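You operate a simulated robot arm through the tools that you are given. There is no shell and no other tool.

You are at the controls of a simulated two-armed robot. One attempt, no reset.

TASK
Pick up the spring carton with one hand, pass it to the other hand and put it on the upper shelf of the steel cabinet. Put the green mug in the sink bowl. Put the orange clay tub on the top of the short brown bench. Take the soap carton and put it on the pale wooden tray. The order is free. Set down upright: spring carton, green mug, orange clay tub, soap carton.

It is judged by the outcome, as a careful person would: the job done as asked, and still so three seconds after it is handed in. It fails if anything else is knocked over, pushed out of place, dropped, spilled or broken.

THE ROBOT
Two 7-joint arms with three-finger grippers on one trunk, on a base that moves. Base frame: it is fixed to the floor where the robot stands at the start and does not move with it; the origin is under the middle of the robot, x ahead of it, y to its left, z up. Units: mm, rad, N and s.
The left shoulder is at the start at [70, 146, 1017], the right one opposite. Each reaches about 795 mm from its shoulder. Places, roughly: green mug (11x7x9 cm) [-2400, -4000, 900]; orange clay tub [-2750, -500, 1250]; pale wooden tray (15x13x3 cm) [-900, 400, 800]; sink bowl inside [-2500, -3300, 700]; soap carton [-1250, 500, 250]; top of the short brown bench [700, -300, 800]; upper shelf of the steel cabinet [300, -4700, 500]. Payload 2.2 kg a hand.
Tool frame (each hand has its own): the origin (TCP) lies between the finger pads and is the grasp point; the fingertips stand 28 mm ahead of it; z points along the fingers, y is the line along which they close. The gripper opens to 102 mm; its body begins 71 mm behind the TCP.
Orientation is that of the tool frame in the base frame, as a unit quaternion [x, y, z, w]. With the fingers straight down and closing along the base's y, the tool's x points along the base's -x, its y along +y and its z along -z.

THE INTERFACE
- The arms move only by the tool jog_arm. It takes "left_series", "right_series" or both (then of equal length, played together; a hand with none holds still); each is a list of rows, each a list of 7 numbers: the shift along the base's x, y, z in mm, then the turn, a rotation vector about the base's x, y, z in rad, then the opening, from 0 (shut) to 1 (fully open). In form: [[x, y, z, ax, ay, az, claw], ...]. A call has 1 to 20 rows; each row shifts and turns the commanded pose from where the row before left it. Rows are played at 5 a second. More than 50 mm and 0.15 rad between two rows, or a gripper value outside its range, and nothing of the call is played. Where a pose cannot be reached the arm comes as near as it can. A force on the tool above 40 N (or 10 N above the force at the start of the call, whichever is more), or a blocked arm, ends the call early, and 0.2 s more pass. The fingers move at their own pace (about 203.5 mm/s each) and stop on an object; they squeeze with about 22 N. The grip force told is the motor's: it shows also when the fingers shut on nothing. Time passes only in rows, and 0.2 s behind the last, so rows that do not move let the fingers close. The reply holds the time, the measured pose of the TCP, the force on the tool along the base axes, the opening and the grip force, in the units named above and with some noise, with the torque about the TCP (base axes, N m) and any sound that the robot's microphone picked up.
- Cameras (640 x 400 px; columns grow to the right, rows downward): "scene" is now at [101.3, 70.6, 1248.2]; the picture's right is [0.82, -0.58, 0.00], its down [-0.31, -0.45, -0.84] and it looks along [0.48, 0.68, -0.55] (base axes); focal length 214 px, centre (320, 200). "left" rides on the left gripper at [72, 38, -86] in its tool frame; the picture's right is [-0.47, 0.89, 0.00], its down [-0.60, -0.32, -0.73] and it looks along [-0.65, -0.34, 0.68] (tool axes); focal length 256 px, centre (320, 200). "right" rides on the right gripper at [69, 44, -86] in its tool frame; the picture's right is [-0.53, 0.85, 0.00], its down [-0.58, -0.37, -0.73] and it looks along [-0.62, -0.39, 0.68] (tool axes); focal length 256 px, centre (320, 200). There is no depth. A picture from a camera that has moved, and an enlarged one, comes with that camera's place and axes in the base frame and with its lens.
- grab_frame(camera): a new picture of that camera. The clock stands still meanwhile.
- lift_body(by): slides the trunk up (or, below 0, down) by that many mm; the arms and the scene camera ride with it, the base frame stays. It gives what a move gives, with no picture.
- roll_base(legs): drives the robot by 1 to 6 legs, each [ahead, left, turn to the left] in mm, mm and rad, along the robot's own axes; the way and the turn of a leg run together, so that a leg with both is an arc; at most 1500 mm and 3.142 rad a leg. The arms and the cameras ride along, it lands a little off, and it stops where it bumps. It gives what a move gives.
- pan_tilt(pan, tilt): turns the head with the scene camera to pan (to the left, within 1.501 rad either way) and tilt (down, from -0.506 to 1.204), counted from straight ahead of the robot. It gives what a move gives.
- close_up(camera, box): a new picture of the part [left, top, right, bottom] of that camera's present view, enlarged. The clock stands still meanwhile.
- close_job(): hands the job in; it is judged then, once.

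Nothing tells you exact positions but the pictures and the camera data. Unless the task says otherwise, let go and move clear before handing in.

The tools are called after "Request:" as name(argument=value, ...) on one line, values as JSON. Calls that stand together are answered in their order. jog_arm: Moves the arms, as the interface text tells. Its arguments: {"type":"object","properties":{"left_series":{"type":"array","items":{"type":"array","items":{"type":"number"}}},"right_series":{"type":"array","items":{"type":"array","items":{"type":"number"}}}},"required":[]} The other tools are called the same way: lift_body (by) moves the trunk up or down; roll_base (legs) drives the base; pan_tilt (pan, tilt) turns the head that bears the scene camera; grab_frame (camera) takes a picture; close_up (camera, box) takes an enlarged picture of a part of a camera's view; close_job () hands the job in.

At the start:

```text
time: 0.0
left_tool_pos: [462.1, 337.7, 1143.9]
left_ee_rot: [0.0, 1.0, 0.0, 0.0]
left_force: [0.2, 0.2, 0.2]
left_moment: [-0.02, 0.0, -0.01]
left_gripper_width: 102.1
left_grasp_force: 0.1
right_tool_pos: [476.5, -3.8, 1142.3]
right_ee_rot: [0.0, 1.0, -0.001, 0.001]
right_force: [-0.9, 0.2, 0.5]
right_moment: [0.01, 0.01, 0.01]
right_gripper_width: 102.0
right_grasp_force: 0.0
trunk travel left (down, up): [-554.0, 386.0]
robot x, y, heading: [-2.7, -1.9, 0.003]
head pan, tilt (commanded): [0.956, 0.576]
```

scene: 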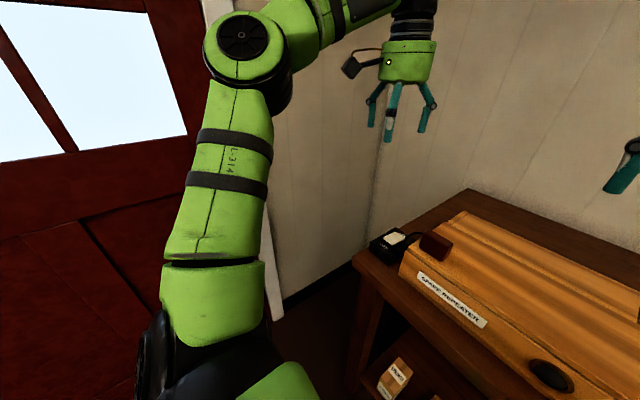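
right: 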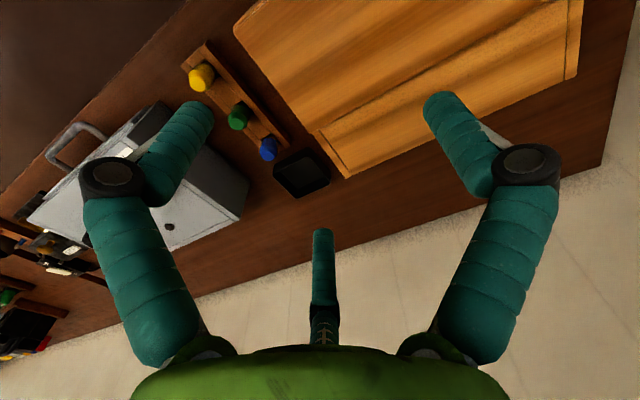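
left: 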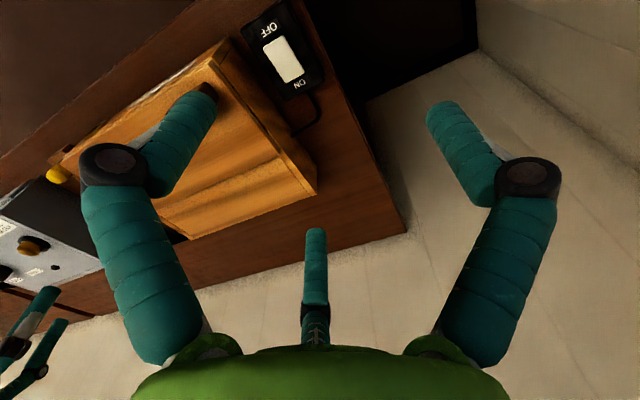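

I see a brown bench ahead with equipment on it, and under it what looks like a small carton labelled "spring". I'll look around first with the head camera before moving anything.

Request:
pan_tilt(pan=0.0, tilt=0.6)

Request:
grab_frame(camera="scene")

Request:
pan_tilt(pan=0.7, tilt=0.9)

Request:
grab_frame(camera="scene")

Request:
pan_tilt(pan=-0.9, tilt=0.5)

Request:
grab_frame(camera="scene")

Request:
pan_tilt(pan=-1.5, tilt=0.3)

Request:
grab_frame(camera="scene")

Request:
pan_tilt(pan=1.5, tilt=0.4)

Request:
grab_frame(camera="scene")

```text
time: 1.2
left_tool_pos: [462.2, 337.7, 1143.5]
left_ee_rot: [0.0, 1.0, 0.0, 0.0]
left_force: [0.1, 0.5, 0.8]
left_moment: [0.03, 0.0, -0.01]
left_gripper_width: 102.0
left_grasp_force: 0.1
right_tool_pos: [476.2, -3.7, 1143.3]
right_ee_rot: [0.001, 1.0, -0.001, 0.0]
right_force: [0.5, -0.3, -0.5]
right_moment: [0.0, -0.01, -0.04]
right_gripper_width: 102.0
right_grasp_force: 0.1
trunk travel left (down, up): [-554.0, 386.0]
robot x, y, heading: [1.2, 1.2, 0.001]
head pan, tilt (commanded): [0.0, 0.6]
```

```text
taken
camera scene: at [138.3, -2.1, 1246.1], right [0.0, -1.0, 0.0], down [-0.56, 0.0, -0.83], along [0.83, 0.0, -0.56], focal length 214 px, centre (320, 200)
```

scene: 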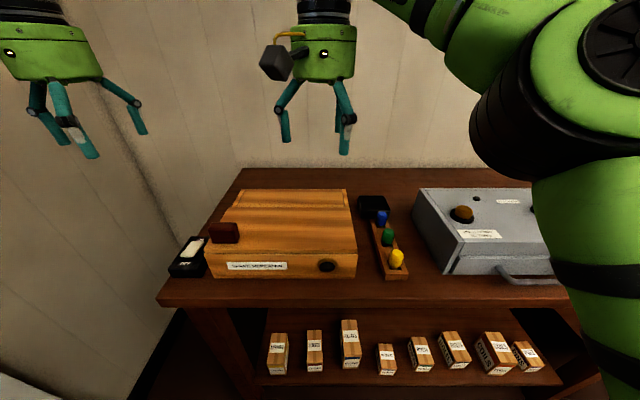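

```text
time: 2.3
left_tool_pos: [463.7, 336.7, 1142.2]
left_ee_rot: [0.0, 1.0, 0.001, 0.0]
left_force: [0.5, 0.2, 0.4]
left_moment: [0.02, 0.0, 0.01]
left_gripper_width: 102.0
left_grasp_force: 0.1
right_tool_pos: [476.6, -3.8, 1141.6]
right_ee_rot: [0.0, 1.0, 0.0, 0.002]
right_force: [0.5, -0.6, 0.3]
right_moment: [0.0, 0.0, -0.03]
right_gripper_width: 102.2
right_grasp_force: 0.1
trunk travel left (down, up): [-554.0, 386.0]
robot x, y, heading: [-0.3, 1.9, 0.003]
head pan, tilt (commanded): [0.7, 0.901]
```

```text
taken
camera scene: at [107.7, 46.4, 1221.3], right [0.64, -0.77, 0.0], down [-0.6, -0.5, -0.62], along [0.48, 0.4, -0.78], focal length 214 px, centre (320, 200)
```

scene: 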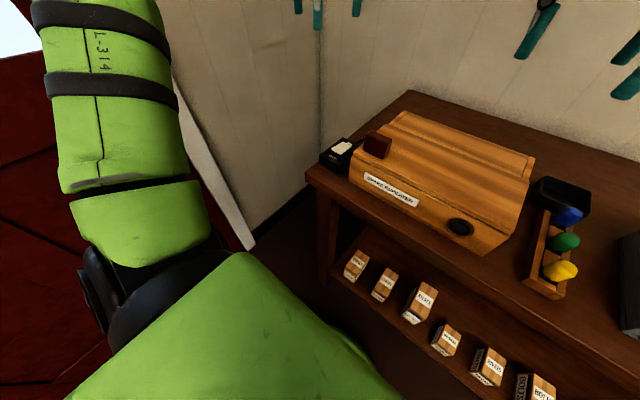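

```text
time: 4.0
left_tool_pos: [462.1, 337.2, 1142.0]
left_ee_rot: [0.0, 1.0, 0.0, -0.002]
left_force: [0.6, 0.4, -0.1]
left_moment: [0.0, 0.0, 0.05]
left_gripper_width: 102.2
left_grasp_force: 0.1
right_tool_pos: [475.6, -4.2, 1142.7]
right_ee_rot: [0.0, 1.0, -0.001, 0.001]
right_force: [0.4, -0.7, -0.6]
right_moment: [0.0, -0.01, 0.04]
right_gripper_width: 102.2
right_grasp_force: 0.0
trunk travel left (down, up): [-554.0, 386.0]
robot x, y, heading: [-0.7, 2.1, 0.001]
head pan, tilt (commanded): [-0.901, 0.499]
```

```text
taken
camera scene: at [106.5, -73.5, 1255.1], right [-0.78, -0.62, 0.0], down [-0.3, 0.38, -0.88], along [0.55, -0.69, -0.48], focal length 214 px, centre (320, 200)
```

scene: 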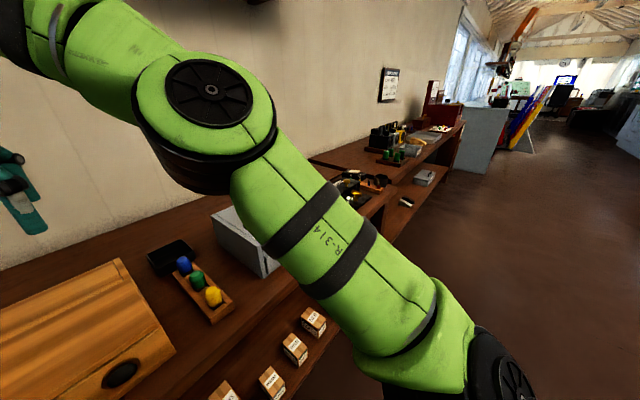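

```text
time: 5.0
left_tool_pos: [462.6, 337.5, 1143.6]
left_ee_rot: [0.0, 1.0, 0.001, 0.001]
left_force: [-0.7, 0.6, -0.5]
left_moment: [0.03, 0.02, -0.01]
left_gripper_width: 101.9
left_grasp_force: 0.0
right_tool_pos: [476.5, -4.4, 1142.2]
right_ee_rot: [0.0, 1.0, -0.001, 0.001]
right_force: [-0.6, 0.0, 0.4]
right_moment: [0.04, 0.04, 0.02]
right_gripper_width: 102.3
right_grasp_force: 0.0
trunk travel left (down, up): [-554.0, 386.0]
robot x, y, heading: [-2.2, -0.1, 0.004]
head pan, tilt (commanded): [-1.499, 0.3]
```

```text
taken
camera scene: at [56.7, -95.3, 1273.5], right [-1.0, -0.07, 0.0], down [-0.02, 0.3, -0.96], along [0.07, -0.95, -0.3], focal length 214 px, centre (320, 200)
```

scene: 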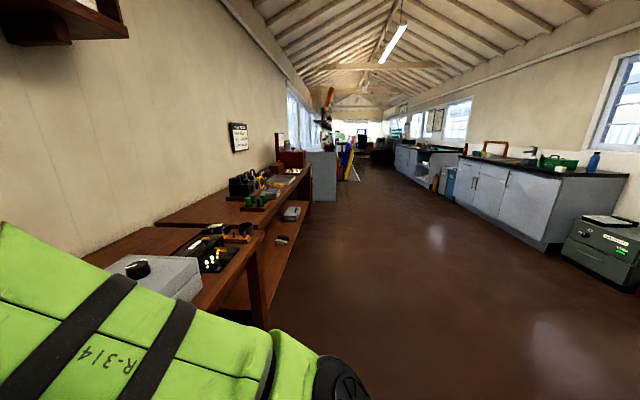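

```text
time: 7.6
left_tool_pos: [463.0, 336.4, 1142.3]
left_ee_rot: [0.0, 1.0, 0.0, 0.0]
left_force: [-0.4, -0.4, 0.1]
left_moment: [0.0, -0.03, 0.02]
left_gripper_width: 102.0
left_grasp_force: 0.0
right_tool_pos: [476.1, -3.4, 1142.5]
right_ee_rot: [0.0, 1.0, -0.001, 0.0]
right_force: [0.1, -0.7, 0.3]
right_moment: [0.0, 0.02, 0.0]
right_gripper_width: 101.9
right_grasp_force: 0.2
trunk travel left (down, up): [-554.0, 386.0]
robot x, y, heading: [1.3, -1.9, -0.002]
head pan, tilt (commanded): [1.499, 0.4]
```

```text
taken
camera scene: at [56.6, 90.2, 1264.3], right [1.0, -0.07, 0.0], down [-0.03, -0.39, -0.92], along [0.07, 0.92, -0.39], focal length 214 px, centre (320, 200)
```

scene: 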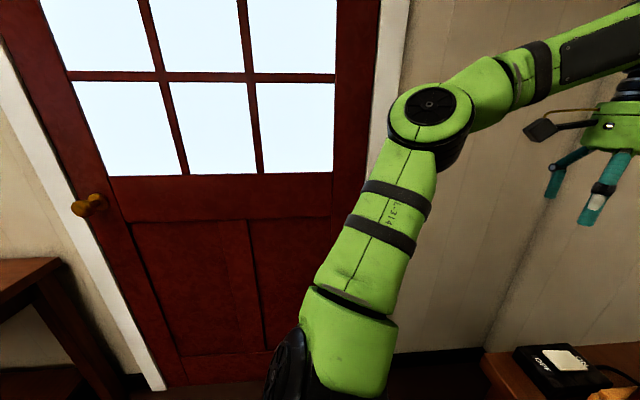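

The bench ahead has a lower shelf with eight small cartons. I'll zoom in on their labels to find the spring carton.

Request:
pan_tilt(pan=0.0, tilt=0.9)

Request:
grab_frame(camera="scene")

Request:
close_up(camera="scene", box=[240, 200, 400, 300])

Request:
close_up(camera="scene", box=[400, 200, 560, 300])

```text
time: 9.2
left_tool_pos: [462.1, 337.6, 1142.7]
left_ee_rot: [0.0, 1.0, -0.001, 0.0]
left_force: [-0.3, 0.3, -0.8]
left_moment: [0.0, 0.04, 0.02]
left_gripper_width: 102.2
left_grasp_force: 0.0
right_tool_pos: [478.2, -4.4, 1142.6]
right_ee_rot: [0.0, 1.0, -0.001, 0.001]
right_force: [0.1, -0.7, 0.0]
right_moment: [-0.01, 0.0, 0.0]
right_gripper_width: 101.9
right_grasp_force: 0.1
trunk travel left (down, up): [-554.0, 386.0]
robot x, y, heading: [-1.5, 3.7, -0.005]
head pan, tilt (commanded): [0.0, 0.901]
```

```text
taken
camera scene: at [125.4, -2.1, 1221.3], right [0.0, -1.0, 0.0], down [-0.78, 0.0, -0.62], along [0.62, 0.0, -0.78], focal length 214 px, centre (320, 200)
```

scene: 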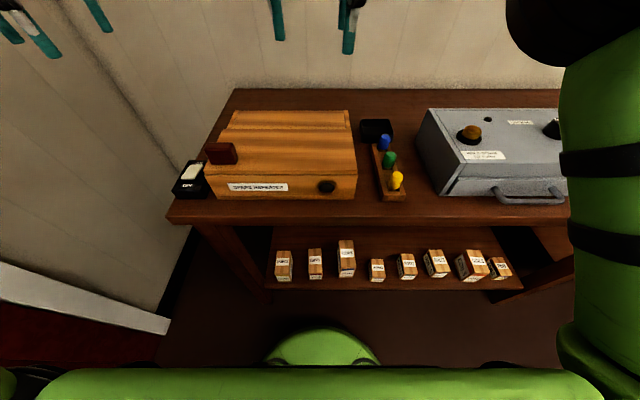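

```text
4.00 times, centred on (320, 250) of scene
camera zoom: at [125.4, -2.1, 1221.3], right [0.0, -1.0, 0.0], down [-0.78, 0.0, -0.62], along [0.62, 0.0, -0.78], focal length 858 px, centre (320, 0)
```

zoom: 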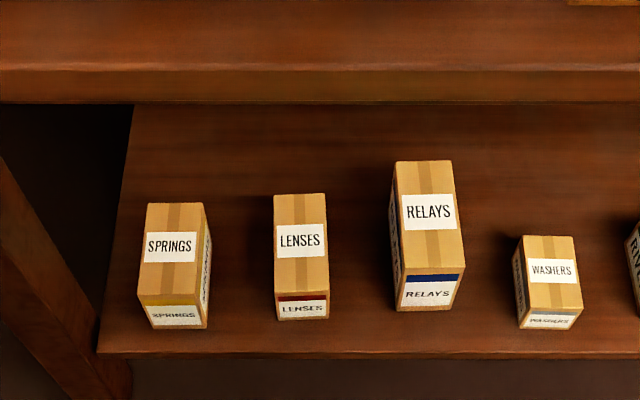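

```text
4.00 times, centred on (480, 250) of scene
camera zoom: at [125.4, -2.1, 1221.3], right [0.0, -1.0, 0.0], down [-0.78, 0.0, -0.62], along [0.62, 0.0, -0.78], focal length 858 px, centre (-320, 0)
```

zoom: 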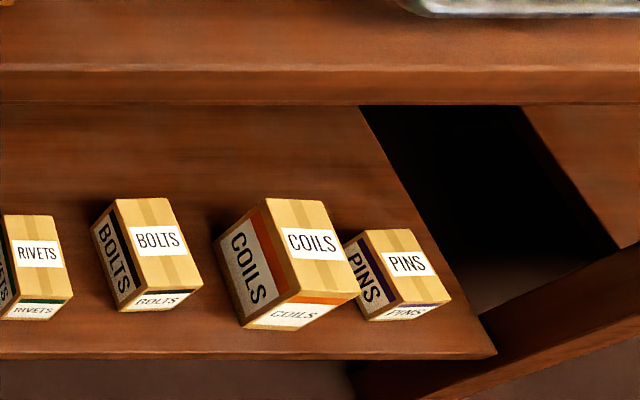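

The SPRINGS carton is the leftmost one on the lower shelf. I'll back off from the bench, then lower the trunk for a better look and parallax.

Request:
roll_base(legs=[[-400, 0, 0]])

Request:
pan_tilt(pan=0.2, tilt=0.6)

Request:
grab_frame(camera="scene")

Request:
lift_body(by=-400)

Request:
grab_frame(camera="scene")

```text
time: 11.7
left_tool_pos: [67.2, 335.2, 1143.7]
left_ee_rot: [0.004, 1.0, 0.0, 0.0]
left_force: [-0.4, 0.4, 0.2]
left_moment: [0.0, 0.01, -0.01]
left_gripper_width: 102.2
left_grasp_force: 0.1
right_tool_pos: [80.2, -5.7, 1142.7]
right_ee_rot: [0.004, 1.0, 0.0, 0.0]
right_force: [0.7, -0.1, -0.2]
right_moment: [-0.04, 0.04, -0.02]
right_gripper_width: 101.9
right_grasp_force: 0.1
trunk travel left (down, up): [-554.0, 386.0]
robot x, y, heading: [-395.8, 2.3, -0.006]
head pan, tilt (commanded): [0.0, 0.901]
```

```text
time: 12.5
left_tool_pos: [68.0, 335.0, 1143.4]
left_ee_rot: [0.004, 1.0, 0.0, 0.0]
left_force: [-0.1, -0.2, 0.4]
left_moment: [0.02, 0.0, -0.03]
left_gripper_width: 101.9
left_grasp_force: 0.1
right_tool_pos: [80.3, -7.1, 1141.8]
right_ee_rot: [0.004, 1.0, 0.001, -0.001]
right_force: [-1.3, 0.3, 0.0]
right_moment: [-0.02, 0.04, -0.02]
right_gripper_width: 102.1
right_grasp_force: 0.1
trunk travel left (down, up): [-554.0, 386.0]
robot x, y, heading: [-396.7, 1.3, -0.012]
head pan, tilt (commanded): [0.201, 0.6]
```

```text
taken
camera scene: at [-260.5, 15.8, 1246.0], right [0.19, -0.98, 0.0], down [-0.56, -0.11, -0.82], along [0.81, 0.16, -0.57], focal length 214 px, centre (320, 200)
```

scene: 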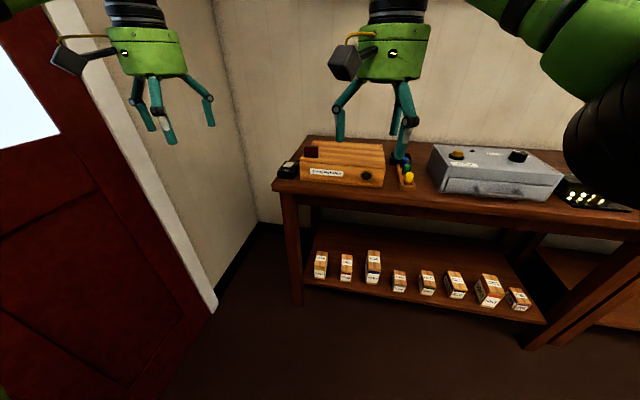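

```text
time: 16.3
left_tool_pos: [67.9, 335.2, 742.3]
left_ee_rot: [0.004, 1.0, -0.001, 0.0]
left_force: [-0.4, 0.5, -0.4]
left_moment: [-0.02, 0.02, 0.03]
left_gripper_width: 102.1
left_grasp_force: 0.1
right_tool_pos: [79.8, -4.9, 742.8]
right_ee_rot: [0.004, 1.0, 0.0, 0.001]
right_force: [-0.6, -0.1, 0.3]
right_moment: [0.0, -0.02, -0.01]
right_gripper_width: 102.1
right_grasp_force: 0.0
trunk travel left (down, up): [-154.0, 786.0]
robot x, y, heading: [-398.0, -1.0, -0.009]
head pan, tilt (commanded): [0.201, 0.6]
```

```text
taken
camera scene: at [-260.5, 15.9, 846.1], right [0.19, -0.98, 0.0], down [-0.55, -0.11, -0.83], along [0.81, 0.16, -0.56], focal length 214 px, centre (320, 200)
```

scene: 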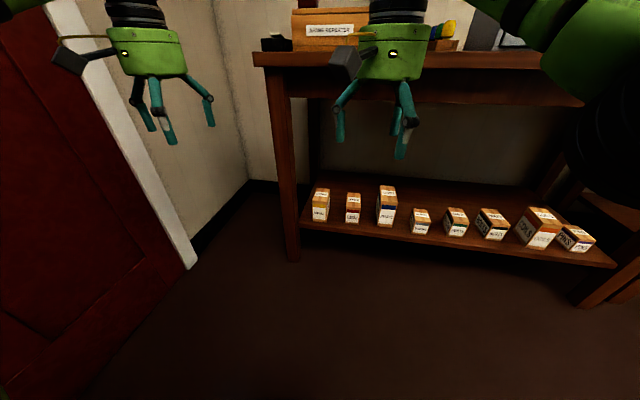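

Good view of the lower shelf. I'll zoom in on the SPRINGS carton to locate it.

Request:
close_up(camera="scene", box=[280, 160, 440, 260])

Request:
grab_frame(camera="right")

Request:
grab_frame(camera="left")

```text
4.00 times, centred on (360, 210) of scene
camera zoom: at [-260.5, 15.9, 846.1], right [0.19, -0.98, 0.0], down [-0.55, -0.11, -0.83], along [0.81, 0.16, -0.56], focal length 858 px, centre (160, 160)
```

zoom: 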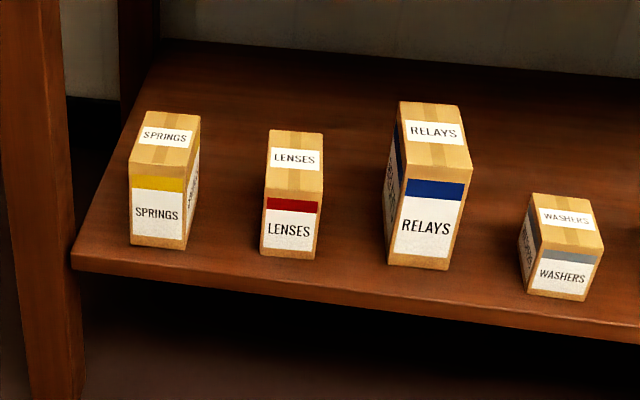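

```text
taken
camera right: at [11.0, 38.0, 828.7], right [0.54, 0.84, 0.0], down [0.57, -0.37, 0.73], along [0.62, -0.4, -0.68], focal length 256 px, centre (320, 200)
```

right: 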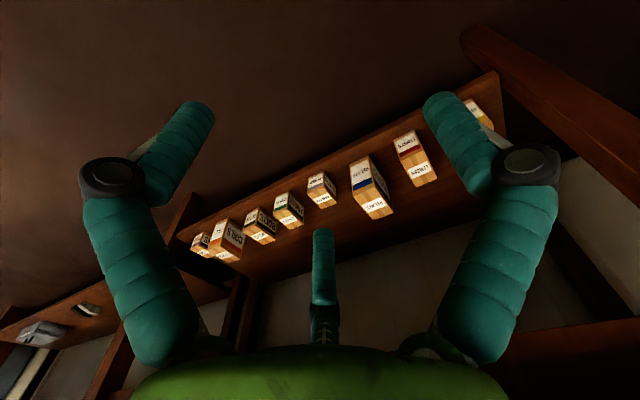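

```text
taken
camera left: at [-4.6, 374.6, 828.5], right [0.47, 0.88, 0.0], down [0.6, -0.32, 0.73], along [0.64, -0.35, -0.68], focal length 256 px, centre (320, 200)
```

left: 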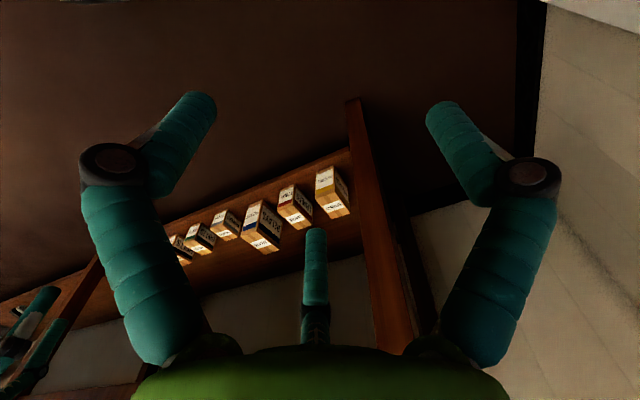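

The SPRINGS carton measures roughly 60 mm wide (y 123–183), 100 mm deep (x 430–530) and 104 mm tall, standing on the shelf at z≈253. Before grasping I'll check how the three fingers close in free space.

Request:
jog_arm(right_series=[[0, 0, 0, 0, 0, 0, 0.6], [0, 0, 0, 0, 0, 0, 0.6]])

Request:
grab_frame(camera="right")

Request:
jog_arm(right_series=[[0, 0, 0, 0, 0, 0, 0.0], [0, 0, 0, 0, 0, 0, 0.0], [0, 0, 0, 0, 0, 0, 0.0]])

Request:
grab_frame(camera="right")

Request:
pan_tilt(pan=0.0, tilt=0.3)

Request:
grab_frame(camera="scene")

```text
time: 16.9
left_tool_pos: [67.3, 336.4, 742.6]
left_ee_rot: [0.004, 1.0, 0.0, 0.0]
left_force: [-0.8, -0.5, 0.3]
left_moment: [0.01, 0.0, 0.03]
left_gripper_width: 102.1
left_grasp_force: 0.0
right_tool_pos: [80.0, -6.6, 742.7]
right_ee_rot: [0.005, 1.0, 0.0, 0.0]
right_force: [0.4, -0.2, -0.2]
right_moment: [0.01, -0.02, 0.01]
right_gripper_width: 61.0
right_grasp_force: 0.0
trunk travel left (down, up): [-154.0, 786.0]
robot x, y, heading: [-395.8, 0.8, -0.003]
head pan, tilt (commanded): [0.201, 0.6]
```

```text
taken
camera right: at [11.1, 38.0, 828.6], right [0.54, 0.84, 0.0], down [0.57, -0.37, 0.73], along [0.62, -0.4, -0.68], focal length 256 px, centre (320, 200)
```

right: 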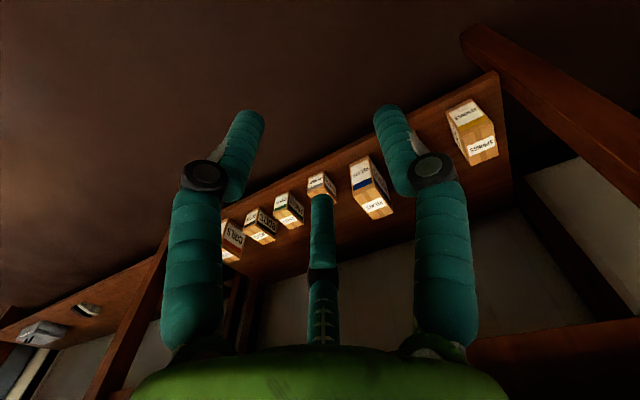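

```text
time: 17.7
left_tool_pos: [67.0, 336.5, 742.9]
left_ee_rot: [0.004, 1.0, 0.0, 0.0]
left_force: [0.0, -0.3, -0.4]
left_moment: [-0.01, 0.03, 0.01]
left_gripper_width: 102.2
left_grasp_force: 0.0
right_tool_pos: [80.0, -6.4, 742.6]
right_ee_rot: [0.005, 1.0, 0.0, 0.0]
right_force: [-0.4, 0.6, 0.0]
right_moment: [0.01, 0.04, -0.04]
right_gripper_width: 2.0
right_grasp_force: 21.9
trunk travel left (down, up): [-154.0, 786.0]
robot x, y, heading: [-398.0, 2.3, -0.009]
head pan, tilt (commanded): [0.201, 0.6]
```

```text
taken
camera right: at [11.1, 38.0, 828.6], right [0.54, 0.84, 0.0], down [0.57, -0.37, 0.73], along [0.62, -0.4, -0.68], focal length 256 px, centre (320, 200)
```

right: 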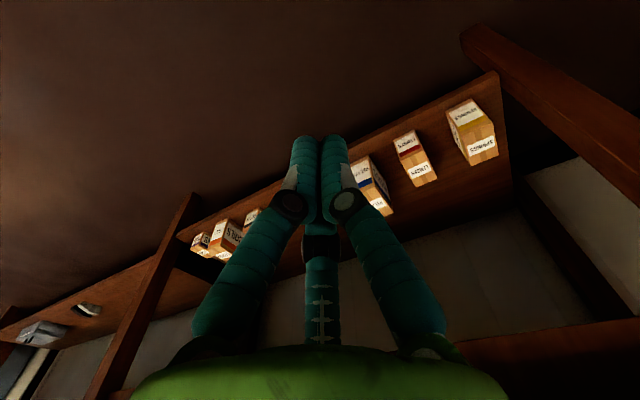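

```text
time: 18.5
left_tool_pos: [68.9, 335.5, 743.0]
left_ee_rot: [0.005, 1.0, 0.0, 0.0]
left_force: [0.7, -0.3, 0.0]
left_moment: [0.02, 0.0, 0.01]
left_gripper_width: 102.0
left_grasp_force: 0.0
right_tool_pos: [80.4, -6.7, 741.9]
right_ee_rot: [0.004, 1.0, -0.001, -0.001]
right_force: [-0.1, -0.3, 0.3]
right_moment: [-0.01, -0.02, 0.0]
right_gripper_width: 2.5
right_grasp_force: 22.4
trunk travel left (down, up): [-154.0, 786.0]
robot x, y, heading: [-398.7, 3.5, -0.009]
head pan, tilt (commanded): [0.0, 0.3]
```

```text
taken
camera scene: at [-253.9, -1.7, 873.5], right [-0.01, -1.0, 0.0], down [-0.3, 0.0, -0.96], along [0.95, -0.01, -0.3], focal length 214 px, centre (320, 200)
```

scene: 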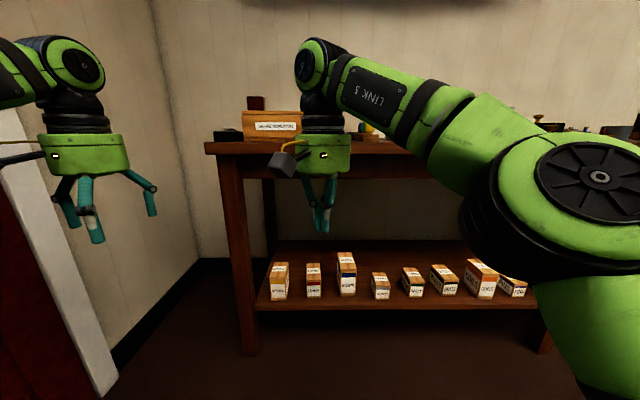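

The fingers close like a three-jaw chuck: thumb on tool +y, two fingers straddling. I'll grasp the carton horizontally from the front with the right hand, thumb on top and two fingers on its 60 mm sides. First I turn the right hand to point forward with the thumb up, in free space.

Request:
jog_arm(right_series=[[10, 0, -20, 0.0864, -0.0864, -0.0864, 1], [10, 0, -20, 0.0864, -0.0864, -0.0864, 1], [10, 0, -20, 0.0864, -0.0864, -0.0864, 1], [10, 0, -20, 0.0864, -0.0864, -0.0864, 1], [10, 0, -20, 0.0864, -0.0864, -0.0864, 1], [10, 0, -20, 0.0864, -0.0864, -0.0864, 1], [10, 0, -20, 0.0864, -0.0864, -0.0864, 1], [10, 0, -20, 0.0864, -0.0864, -0.0864, 1], [10, 0, -20, 0.0864, -0.0864, -0.0864, 1], [10, 0, -20, 0.0864, -0.0864, -0.0864, 1], [10, 0, -20, 0.0864, -0.0864, -0.0864, 1], [10, 0, -20, 0.0864, -0.0864, -0.0864, 1], [10, 0, -20, 0.0864, -0.0864, -0.0864, 1], [10, 0, -20, 0.0864, -0.0864, -0.0864, 1]])

Request:
grab_frame(camera="scene")

```text
time: 21.5
left_tool_pos: [67.8, 335.6, 741.7]
left_ee_rot: [0.004, 1.0, 0.0, -0.001]
left_force: [0.0, 1.0, 0.1]
left_moment: [0.02, 0.04, 0.01]
left_gripper_width: 101.6
left_grasp_force: 0.2
right_tool_pos: [220.9, -10.2, 462.8]
right_ee_rot: [0.502, 0.496, 0.503, 0.499]
right_force: [0.0, -0.5, 0.5]
right_moment: [0.0, -0.01, 0.01]
right_gripper_width: 102.3
right_grasp_force: 0.0
trunk travel left (down, up): [-154.0, 786.0]
robot x, y, heading: [-401.1, 0.7, -0.01]
head pan, tilt (commanded): [0.0, 0.3]
```

```text
taken
camera scene: at [-253.4, -2.0, 873.5], right [-0.01, -1.0, 0.0], down [-0.3, 0.0, -0.96], along [0.96, -0.01, -0.3], focal length 214 px, centre (320, 200)
```

scene: 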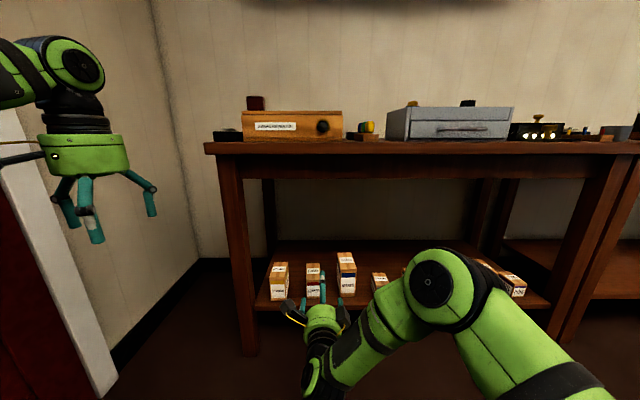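

Right hand now points forward with thumb up. I'll roll the base closer and to the left, so the carton is within comfortable reach.

Request:
roll_base(legs=[[130, 120, 0]])

Request:
lift_body(by=-80)

Request:
grab_frame(camera="right")

Request:
pan_tilt(pan=0.2, tilt=0.5)

Request:
grab_frame(camera="scene")

```text
time: 23.0
left_tool_pos: [198.0, 453.8, 742.9]
left_ee_rot: [0.006, 1.0, 0.0, 0.0]
left_force: [0.4, -0.4, -0.6]
left_moment: [-0.02, 0.01, -0.01]
left_gripper_width: 102.2
left_grasp_force: 0.1
right_tool_pos: [349.5, 109.0, 462.9]
right_ee_rot: [0.503, 0.497, 0.5, 0.499]
right_force: [0.0, -0.5, -0.2]
right_moment: [0.02, 0.03, -0.03]
right_gripper_width: 102.0
right_grasp_force: 0.1
trunk travel left (down, up): [-154.0, 786.0]
robot x, y, heading: [-269.9, 119.2, -0.015]
head pan, tilt (commanded): [0.0, 0.3]
```

```text
time: 24.1
left_tool_pos: [198.1, 454.0, 664.1]
left_ee_rot: [0.005, 1.0, 0.0, 0.0]
left_force: [0.3, -0.7, 0.3]
left_moment: [0.0, 0.01, 0.02]
left_gripper_width: 102.1
left_grasp_force: 0.1
right_tool_pos: [348.6, 109.1, 382.8]
right_ee_rot: [0.503, 0.496, 0.501, 0.5]
right_force: [0.4, 0.7, 0.2]
right_moment: [0.02, 0.01, 0.01]
right_gripper_width: 102.0
right_grasp_force: 0.1
trunk travel left (down, up): [-74.0, 866.0]
robot x, y, heading: [-266.8, 122.8, -0.006]
head pan, tilt (commanded): [0.0, 0.3]
```

```text
taken
camera right: at [263.0, 178.5, 427.4], right [0.0, -0.54, 0.84], down [-0.73, -0.57, -0.37], along [0.68, -0.62, -0.4], focal length 256 px, centre (320, 200)
```

right: 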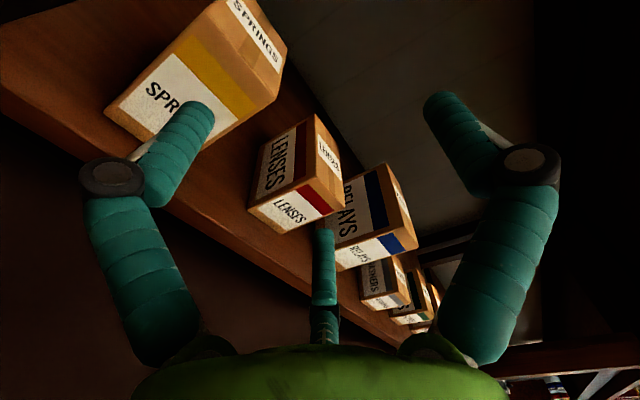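

```text
time: 24.9
left_tool_pos: [197.4, 453.8, 663.5]
left_ee_rot: [0.005, 1.0, 0.0, 0.0]
left_force: [-0.2, 0.5, 0.7]
left_moment: [0.03, 0.03, -0.02]
left_gripper_width: 102.1
left_grasp_force: 0.0
right_tool_pos: [349.7, 109.8, 382.9]
right_ee_rot: [0.503, 0.497, 0.502, 0.499]
right_force: [0.2, 0.0, 0.5]
right_moment: [0.02, -0.01, 0.03]
right_gripper_width: 101.9
right_grasp_force: 0.1
trunk travel left (down, up): [-74.0, 866.0]
robot x, y, heading: [-268.6, 119.1, -0.016]
head pan, tilt (commanded): [0.201, 0.499]
```

```text
taken
camera scene: at [-129.1, 135.7, 775.2], right [0.19, -0.98, 0.0], down [-0.47, -0.09, -0.88], along [0.86, 0.17, -0.48], focal length 214 px, centre (320, 200)
```

scene: 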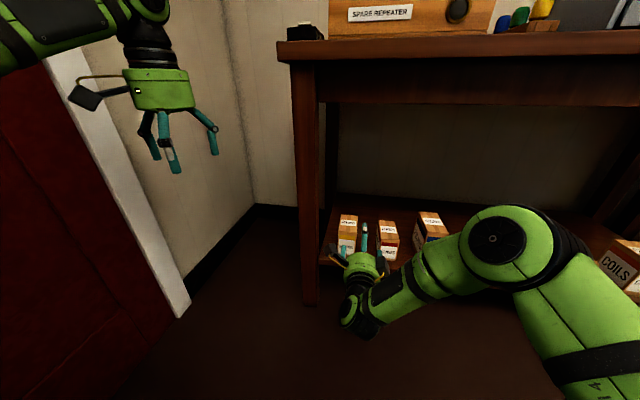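

The hand camera confirms the carton location. I'll align the hand in front of the carton (y≈153, z≈323), then check before going in.

Request:
jog_arm(right_series=[[0, 14.7, -20, 0, 0, 0, 1], [0, 14.7, -20, 0, 0, 0, 1], [10, 14.7, -20, 0, 0, 0, 1], [0, 0, 0, 0, 0, 0, 1]])

Request:
grab_frame(camera="right")

Request:
close_up(camera="scene", box=[280, 160, 440, 260])

```text
time: 25.9
left_tool_pos: [197.3, 454.5, 663.8]
left_ee_rot: [0.005, 1.0, 0.0, 0.001]
left_force: [0.0, -0.2, 0.1]
left_moment: [0.01, -0.01, 0.04]
left_gripper_width: 102.1
left_grasp_force: 0.1
right_tool_pos: [359.0, 156.2, 324.7]
right_ee_rot: [0.505, 0.496, 0.499, 0.499]
right_force: [0.3, -0.4, -0.1]
right_moment: [0.02, 0.0, 0.03]
right_gripper_width: 101.8
right_grasp_force: 0.1
trunk travel left (down, up): [-74.0, 866.0]
robot x, y, heading: [-267.9, 125.8, -0.007]
head pan, tilt (commanded): [0.201, 0.499]
```

```text
taken
camera right: at [274.2, 224.7, 369.2], right [0.0, -0.54, 0.84], down [-0.74, -0.57, -0.37], along [0.67, -0.62, -0.4], focal length 256 px, centre (320, 200)
```

right: 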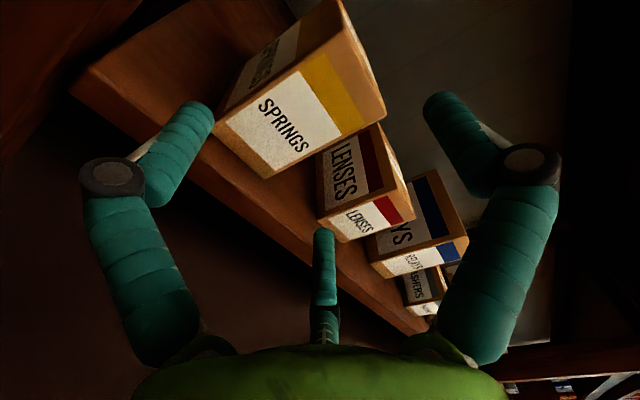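

```text
4.00 times, centred on (360, 210) of scene
camera zoom: at [-129.1, 135.7, 775.2], right [0.19, -0.98, 0.0], down [-0.47, -0.09, -0.88], along [0.86, 0.17, -0.48], focal length 858 px, centre (160, 160)
```

zoom: 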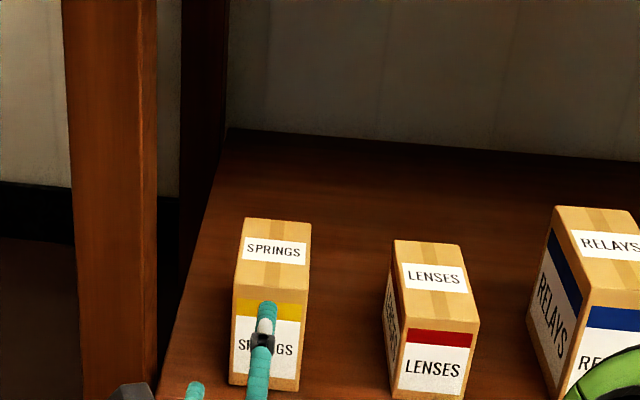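

The hand is lined up with the carton. I'll slide forward about 88 mm to straddle it, watching forces.

Request:
jog_arm(right_series=[[18, -1, 0, 0, 0, 0, 1], [18, -1, 0, 0, 0, 0, 1], [18, 0, 0, 0, 0, 0, 1], [17, 0, 0, 0, 0, 0, 1], [17, 0, 0, 0, 0, 0, 1], [0, 0, 0, 0, 0, 0, 1]])

Request:
grab_frame(camera="right")

Request:
close_up(camera="scene", box=[280, 160, 440, 260])

```text
time: 27.3
left_tool_pos: [197.5, 454.3, 662.7]
left_ee_rot: [0.005, 1.0, 0.0, 0.0]
left_force: [-0.1, -0.1, -1.2]
left_moment: [0.0, -0.03, 0.01]
left_gripper_width: 101.9
left_grasp_force: 0.1
right_tool_pos: [439.9, 167.9, 338.6]
right_ee_rot: [0.506, 0.497, 0.498, 0.499]
right_force: [0.3, 0.0, -0.3]
right_moment: [0.0, -0.02, -0.02]
right_gripper_width: 101.9
right_grasp_force: 0.1
right hand out of reach, approached as far as the arm can: row 1, 2, 3, 4
trunk travel left (down, up): [-74.0, 866.0]
robot x, y, heading: [-268.0, 121.1, -0.01]
head pan, tilt (commanded): [0.201, 0.499]
```

```text
taken
camera right: at [355.4, 236.5, 384.3], right [0.0, -0.54, 0.84], down [-0.74, -0.57, -0.37], along [0.67, -0.62, -0.4], focal length 256 px, centre (320, 200)
```

right: 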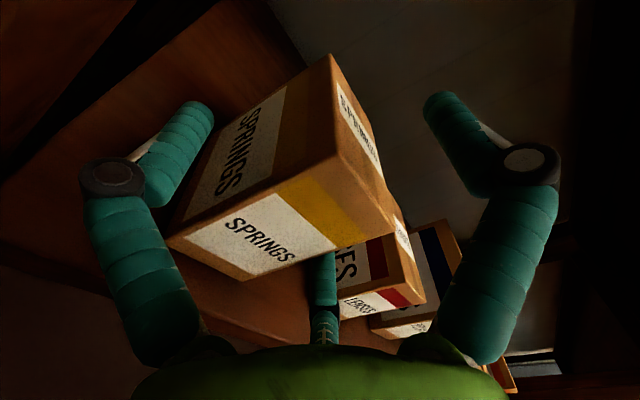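

```text
4.00 times, centred on (360, 210) of scene
camera zoom: at [-129.1, 135.7, 775.2], right [0.19, -0.98, 0.0], down [-0.47, -0.09, -0.88], along [0.86, 0.17, -0.48], focal length 858 px, centre (160, 160)
```

zoom: 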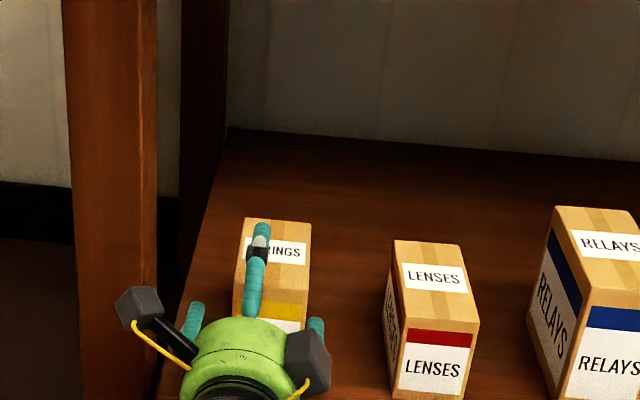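

The arm ran out of reach and drifted 14 mm left and up. I'll back straight out, then move the base closer before trying again.

Request:
jog_arm(right_series=[[-17, 0, 0, 0, 0, 0, 1], [-17, 0, 0, 0, 0, 0, 1], [-18, 0, 0, 0, 0, 0, 1], [-18, 0, 0, 0, 0, 0, 1], [-18, 0, 0, 0, 0, 0, 1], [0, 0, 0, 0, 0, 0, 1]])

Request:
close_up(camera="scene", box=[280, 160, 440, 260])

```text
time: 28.7
left_tool_pos: [197.0, 453.3, 662.6]
left_ee_rot: [0.005, 1.0, 0.0, 0.0]
left_force: [-0.4, 0.2, 0.9]
left_moment: [0.04, -0.02, 0.02]
left_gripper_width: 102.0
left_grasp_force: 0.0
right_tool_pos: [354.3, 166.8, 338.9]
right_ee_rot: [0.503, 0.497, 0.501, 0.499]
right_force: [-0.4, 0.4, 0.3]
right_moment: [-0.01, -0.01, -0.02]
right_gripper_width: 101.9
right_grasp_force: 0.2
trunk travel left (down, up): [-74.0, 866.0]
robot x, y, heading: [-265.7, 123.4, -0.007]
head pan, tilt (commanded): [0.201, 0.499]
```

```text
4.00 times, centred on (360, 210) of scene
camera zoom: at [-129.1, 135.7, 775.2], right [0.19, -0.98, 0.0], down [-0.47, -0.09, -0.88], along [0.86, 0.17, -0.48], focal length 858 px, centre (160, 160)
```

zoom: 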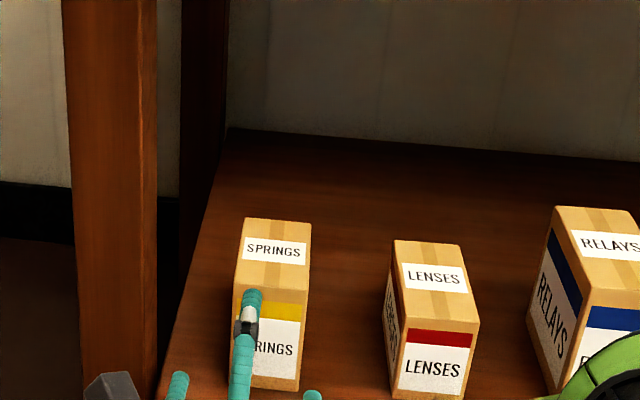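

Request:
jog_arm(right_series=[[-25, -4, 0, 0, 0, 0, 1], [-25, -4, 0, 0, 0, 0, 1], [-25, -4, 0, 0, 0, 0, 1], [-25, 0, 0, 0, 0, 0, 1], [-25, 0, 0, 0, 0, 0, 1], [-25, 0, 0, 0, 0, 0, 1], [0, 0, 0, 0, 0, 0, 1]])

Request:
roll_base(legs=[[140, 0, 0]])

Request:
grab_frame(camera="scene")

Request:
grab_frame(camera="right")

```text
time: 30.3
left_tool_pos: [197.6, 453.2, 662.3]
left_ee_rot: [0.006, 1.0, 0.0, 0.0]
left_force: [-0.4, 0.2, 0.3]
left_moment: [-0.02, 0.02, -0.03]
left_gripper_width: 102.1
left_grasp_force: 0.1
right_tool_pos: [204.7, 153.1, 337.6]
right_ee_rot: [0.503, 0.497, 0.501, 0.499]
right_force: [-0.5, -1.1, -0.6]
right_moment: [0.01, 0.01, 0.0]
right_gripper_width: 102.0
right_grasp_force: 0.1
trunk travel left (down, up): [-74.0, 866.0]
robot x, y, heading: [-268.0, 122.7, -0.009]
head pan, tilt (commanded): [0.201, 0.499]
```

```text
time: 31.6
left_tool_pos: [334.0, 452.2, 661.8]
left_ee_rot: [0.006, 1.0, 0.0, 0.0]
left_force: [-0.1, -0.5, 0.2]
left_moment: [0.01, 0.03, -0.01]
left_gripper_width: 101.6
left_grasp_force: 0.1
right_tool_pos: [341.5, 150.6, 338.3]
right_ee_rot: [0.504, 0.496, 0.502, 0.499]
right_force: [-0.3, -0.6, 0.6]
right_moment: [0.01, 0.01, 0.0]
right_gripper_width: 102.0
right_grasp_force: 0.0
trunk travel left (down, up): [-74.0, 866.0]
robot x, y, heading: [-127.4, 118.0, -0.012]
head pan, tilt (commanded): [0.201, 0.499]
```

```text
taken
camera scene: at [7.2, 133.9, 775.1], right [0.19, -0.98, 0.0], down [-0.47, -0.09, -0.88], along [0.86, 0.16, -0.48], focal length 214 px, centre (320, 200)
```

scene: 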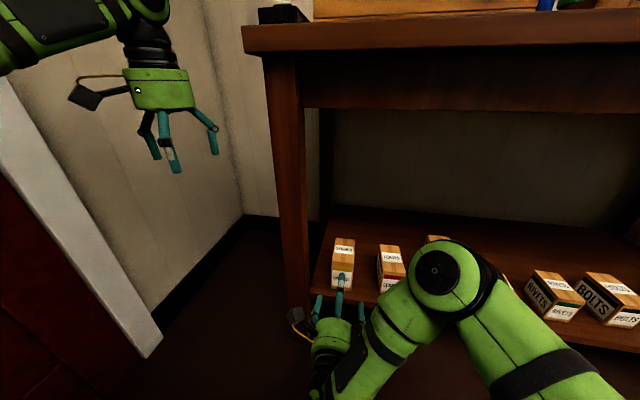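

```text
taken
camera right: at [255.3, 220.7, 382.1], right [0.0, -0.54, 0.84], down [-0.73, -0.57, -0.37], along [0.68, -0.62, -0.4], focal length 256 px, centre (320, 200)
```

right: 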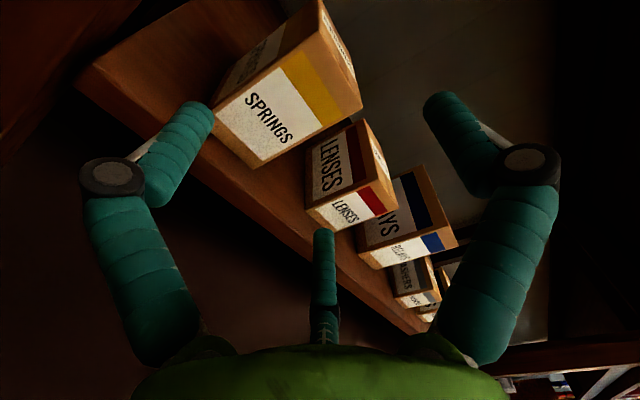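

Request:
jog_arm(right_series=[[0, 2, -8, 0, 0, 0, 1], [0, 1, -7, 0, 0, 0, 1], [15, 0, 0, 0, 0, 0, 1], [15, 0, 0, 0, 0, 0, 1], [15, 0, 0, 0, 0, 0, 1], [0, 0, 0, 0, 0, 0, 1]])

Request:
close_up(camera="scene", box=[280, 220, 440, 320])

```text
time: 33.0
left_tool_pos: [334.1, 452.1, 663.2]
left_ee_rot: [0.005, 1.0, 0.0, 0.0]
left_force: [-0.3, -0.1, -0.1]
left_moment: [0.02, 0.0, -0.02]
left_gripper_width: 102.2
left_grasp_force: 0.1
right_tool_pos: [387.2, 154.7, 321.7]
right_ee_rot: [0.503, 0.496, 0.501, 0.499]
right_force: [0.5, -0.1, 0.6]
right_moment: [-0.01, -0.02, -0.01]
right_gripper_width: 102.0
right_grasp_force: 0.0
trunk travel left (down, up): [-74.0, 866.0]
robot x, y, heading: [-132.5, 118.7, -0.009]
head pan, tilt (commanded): [0.201, 0.499]
```

```text
4.00 times, centred on (360, 270) of scene
camera zoom: at [7.2, 133.9, 775.2], right [0.19, -0.98, 0.0], down [-0.47, -0.09, -0.88], along [0.86, 0.16, -0.48], focal length 858 px, centre (160, -80)
```

zoom: 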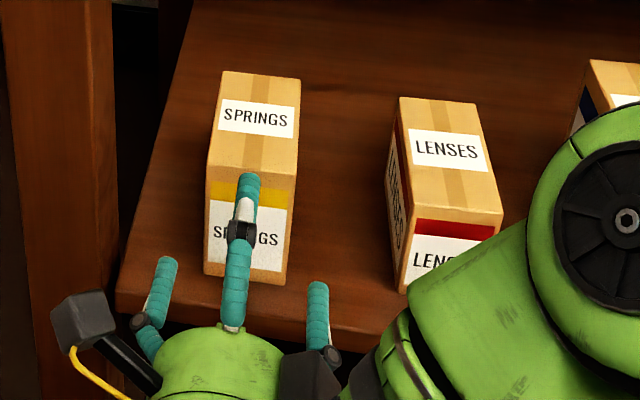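

Aligned: the side fingers straddle the carton evenly. Going in the remaining 60 mm.

Request:
jog_arm(right_series=[[15, 0, 0, 0, 0, 0, 1], [15, 0, 0, 0, 0, 0, 1], [15, 0, 0, 0, 0, 0, 1], [15, 0, 0, 0, 0, 0, 1], [0, 0, 0, 0, 0, 0, 1]])

Request:
close_up(camera="scene", box=[280, 220, 440, 320])

Request:
grab_frame(camera="right")

```text
time: 34.2
left_tool_pos: [334.0, 451.5, 661.5]
left_ee_rot: [0.006, 1.0, 0.0, 0.0]
left_force: [-0.4, -0.2, 0.1]
left_moment: [0.03, -0.02, 0.0]
left_gripper_width: 101.8
left_grasp_force: 0.0
right_tool_pos: [446.6, 153.3, 321.8]
right_ee_rot: [0.503, 0.496, 0.501, 0.5]
right_force: [-0.2, 0.6, 0.9]
right_moment: [0.0, 0.01, 0.01]
right_gripper_width: 102.0
right_grasp_force: 0.0
trunk travel left (down, up): [-74.0, 866.0]
robot x, y, heading: [-134.8, 122.1, -0.009]
head pan, tilt (commanded): [0.201, 0.499]
```

```text
4.00 times, centred on (360, 270) of scene
camera zoom: at [7.2, 133.9, 775.2], right [0.19, -0.98, 0.0], down [-0.47, -0.09, -0.88], along [0.86, 0.16, -0.48], focal length 858 px, centre (160, -80)
```

zoom: 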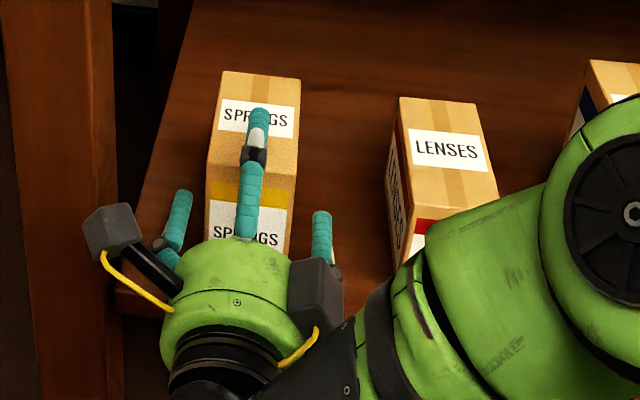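

```text
taken
camera right: at [360.5, 223.2, 367.5], right [0.0, -0.54, 0.84], down [-0.73, -0.57, -0.37], along [0.68, -0.62, -0.4], focal length 256 px, centre (320, 200)
```

right: 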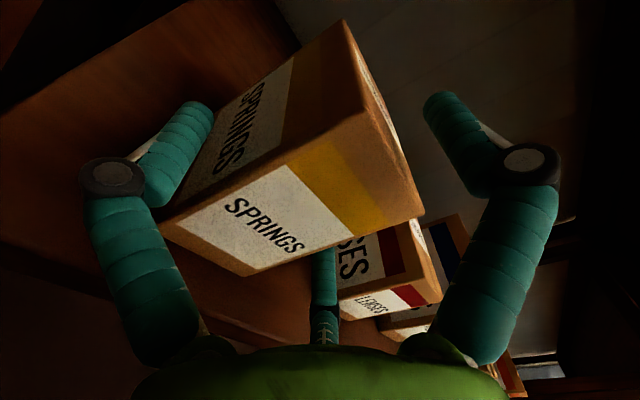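

Fingers straddle the carton with clearance on both sides. Closing the grip now.

Request:
jog_arm(right_series=[[0, 0, 0, 0, 0, 0, 0.8], [0, 0, 0, 0, 0, 0, 0.7], [0, 0, 0, 0, 0, 0, 0.5], [0, 0, 0, 0, 0, 0, 0.0], [0, 0, 0, 0, 0, 0, 0.0], [0, 0, 0, 0, 0, 0, 0.0]])

Request:
close_up(camera="scene", box=[280, 220, 440, 320])

Request:
grab_frame(camera="right")

```text
time: 35.6
left_tool_pos: [334.6, 451.5, 664.2]
left_ee_rot: [0.006, 1.0, 0.0, 0.001]
left_force: [0.6, 0.1, 0.1]
left_moment: [-0.01, -0.03, 0.02]
left_gripper_width: 102.1
left_grasp_force: 0.1
right_tool_pos: [445.7, 154.8, 324.1]
right_ee_rot: [0.503, 0.495, 0.502, 0.5]
right_force: [-0.3, 3.2, 5.8]
right_moment: [0.0, -0.32, 0.15]
right_gripper_width: 70.8
right_grasp_force: 21.9
trunk travel left (down, up): [-74.0, 866.0]
robot x, y, heading: [-133.0, 120.3, -0.017]
head pan, tilt (commanded): [0.201, 0.499]
```

```text
4.00 times, centred on (360, 270) of scene
camera zoom: at [6.6, 134.0, 775.3], right [0.19, -0.98, 0.0], down [-0.47, -0.09, -0.88], along [0.86, 0.16, -0.48], focal length 858 px, centre (160, -80)
```

zoom: 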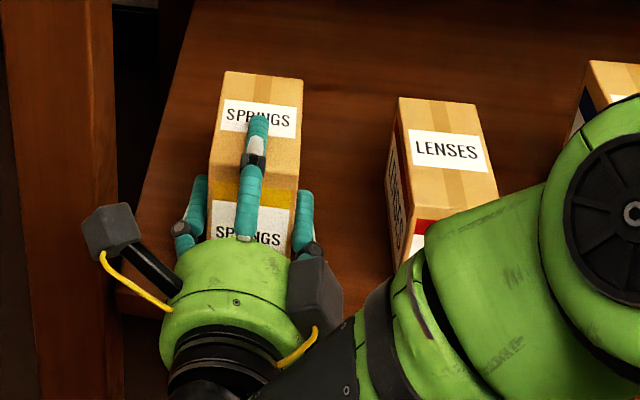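

```text
taken
camera right: at [360.0, 223.6, 368.4], right [-0.01, -0.54, 0.84], down [-0.73, -0.57, -0.37], along [0.68, -0.62, -0.39], focal length 256 px, centre (320, 200)
```

right: 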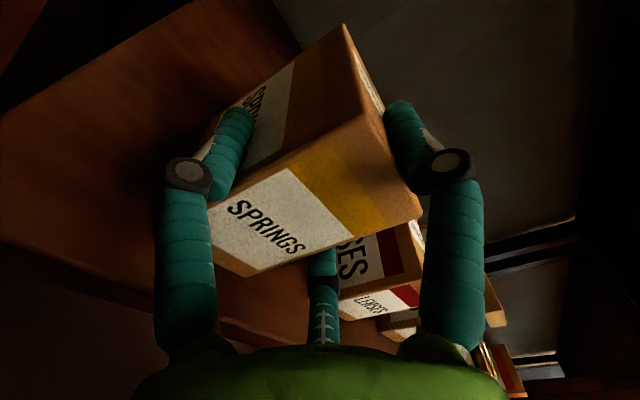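

The grip closed at the expected width (70.8 mm) with 22 N. Lifting gently and checking.

Request:
jog_arm(right_series=[[0, 0, 8, 0, 0, 0, 0], [0, 0, 10, 0, 0, 0, 0], [0, 0, 12, 0, 0, 0, 0], [0, 0, 0, 0, 0, 0, 0]])

Request:
close_up(camera="scene", box=[280, 220, 440, 320])

```text
time: 36.6
left_tool_pos: [334.3, 451.7, 662.5]
left_ee_rot: [0.006, 1.0, 0.0, 0.0]
left_force: [0.6, -0.1, 0.5]
left_moment: [0.0, 0.0, 0.03]
left_gripper_width: 102.1
left_grasp_force: 0.0
right_tool_pos: [445.7, 154.9, 352.3]
right_ee_rot: [0.504, 0.497, 0.5, 0.498]
right_force: [-0.4, -0.2, -0.2]
right_moment: [-0.05, 0.0, -0.05]
right_gripper_width: 70.3
right_grasp_force: 22.3
trunk travel left (down, up): [-74.0, 866.0]
robot x, y, heading: [-130.2, 121.3, -0.014]
head pan, tilt (commanded): [0.201, 0.499]
```

```text
4.00 times, centred on (360, 270) of scene
camera zoom: at [7.2, 133.9, 775.1], right [0.19, -0.98, 0.0], down [-0.47, -0.09, -0.88], along [0.86, 0.16, -0.48], focal length 858 px, centre (160, -80)
```

zoom: 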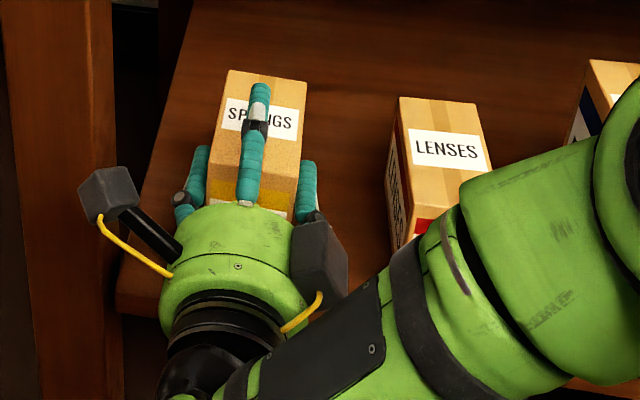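

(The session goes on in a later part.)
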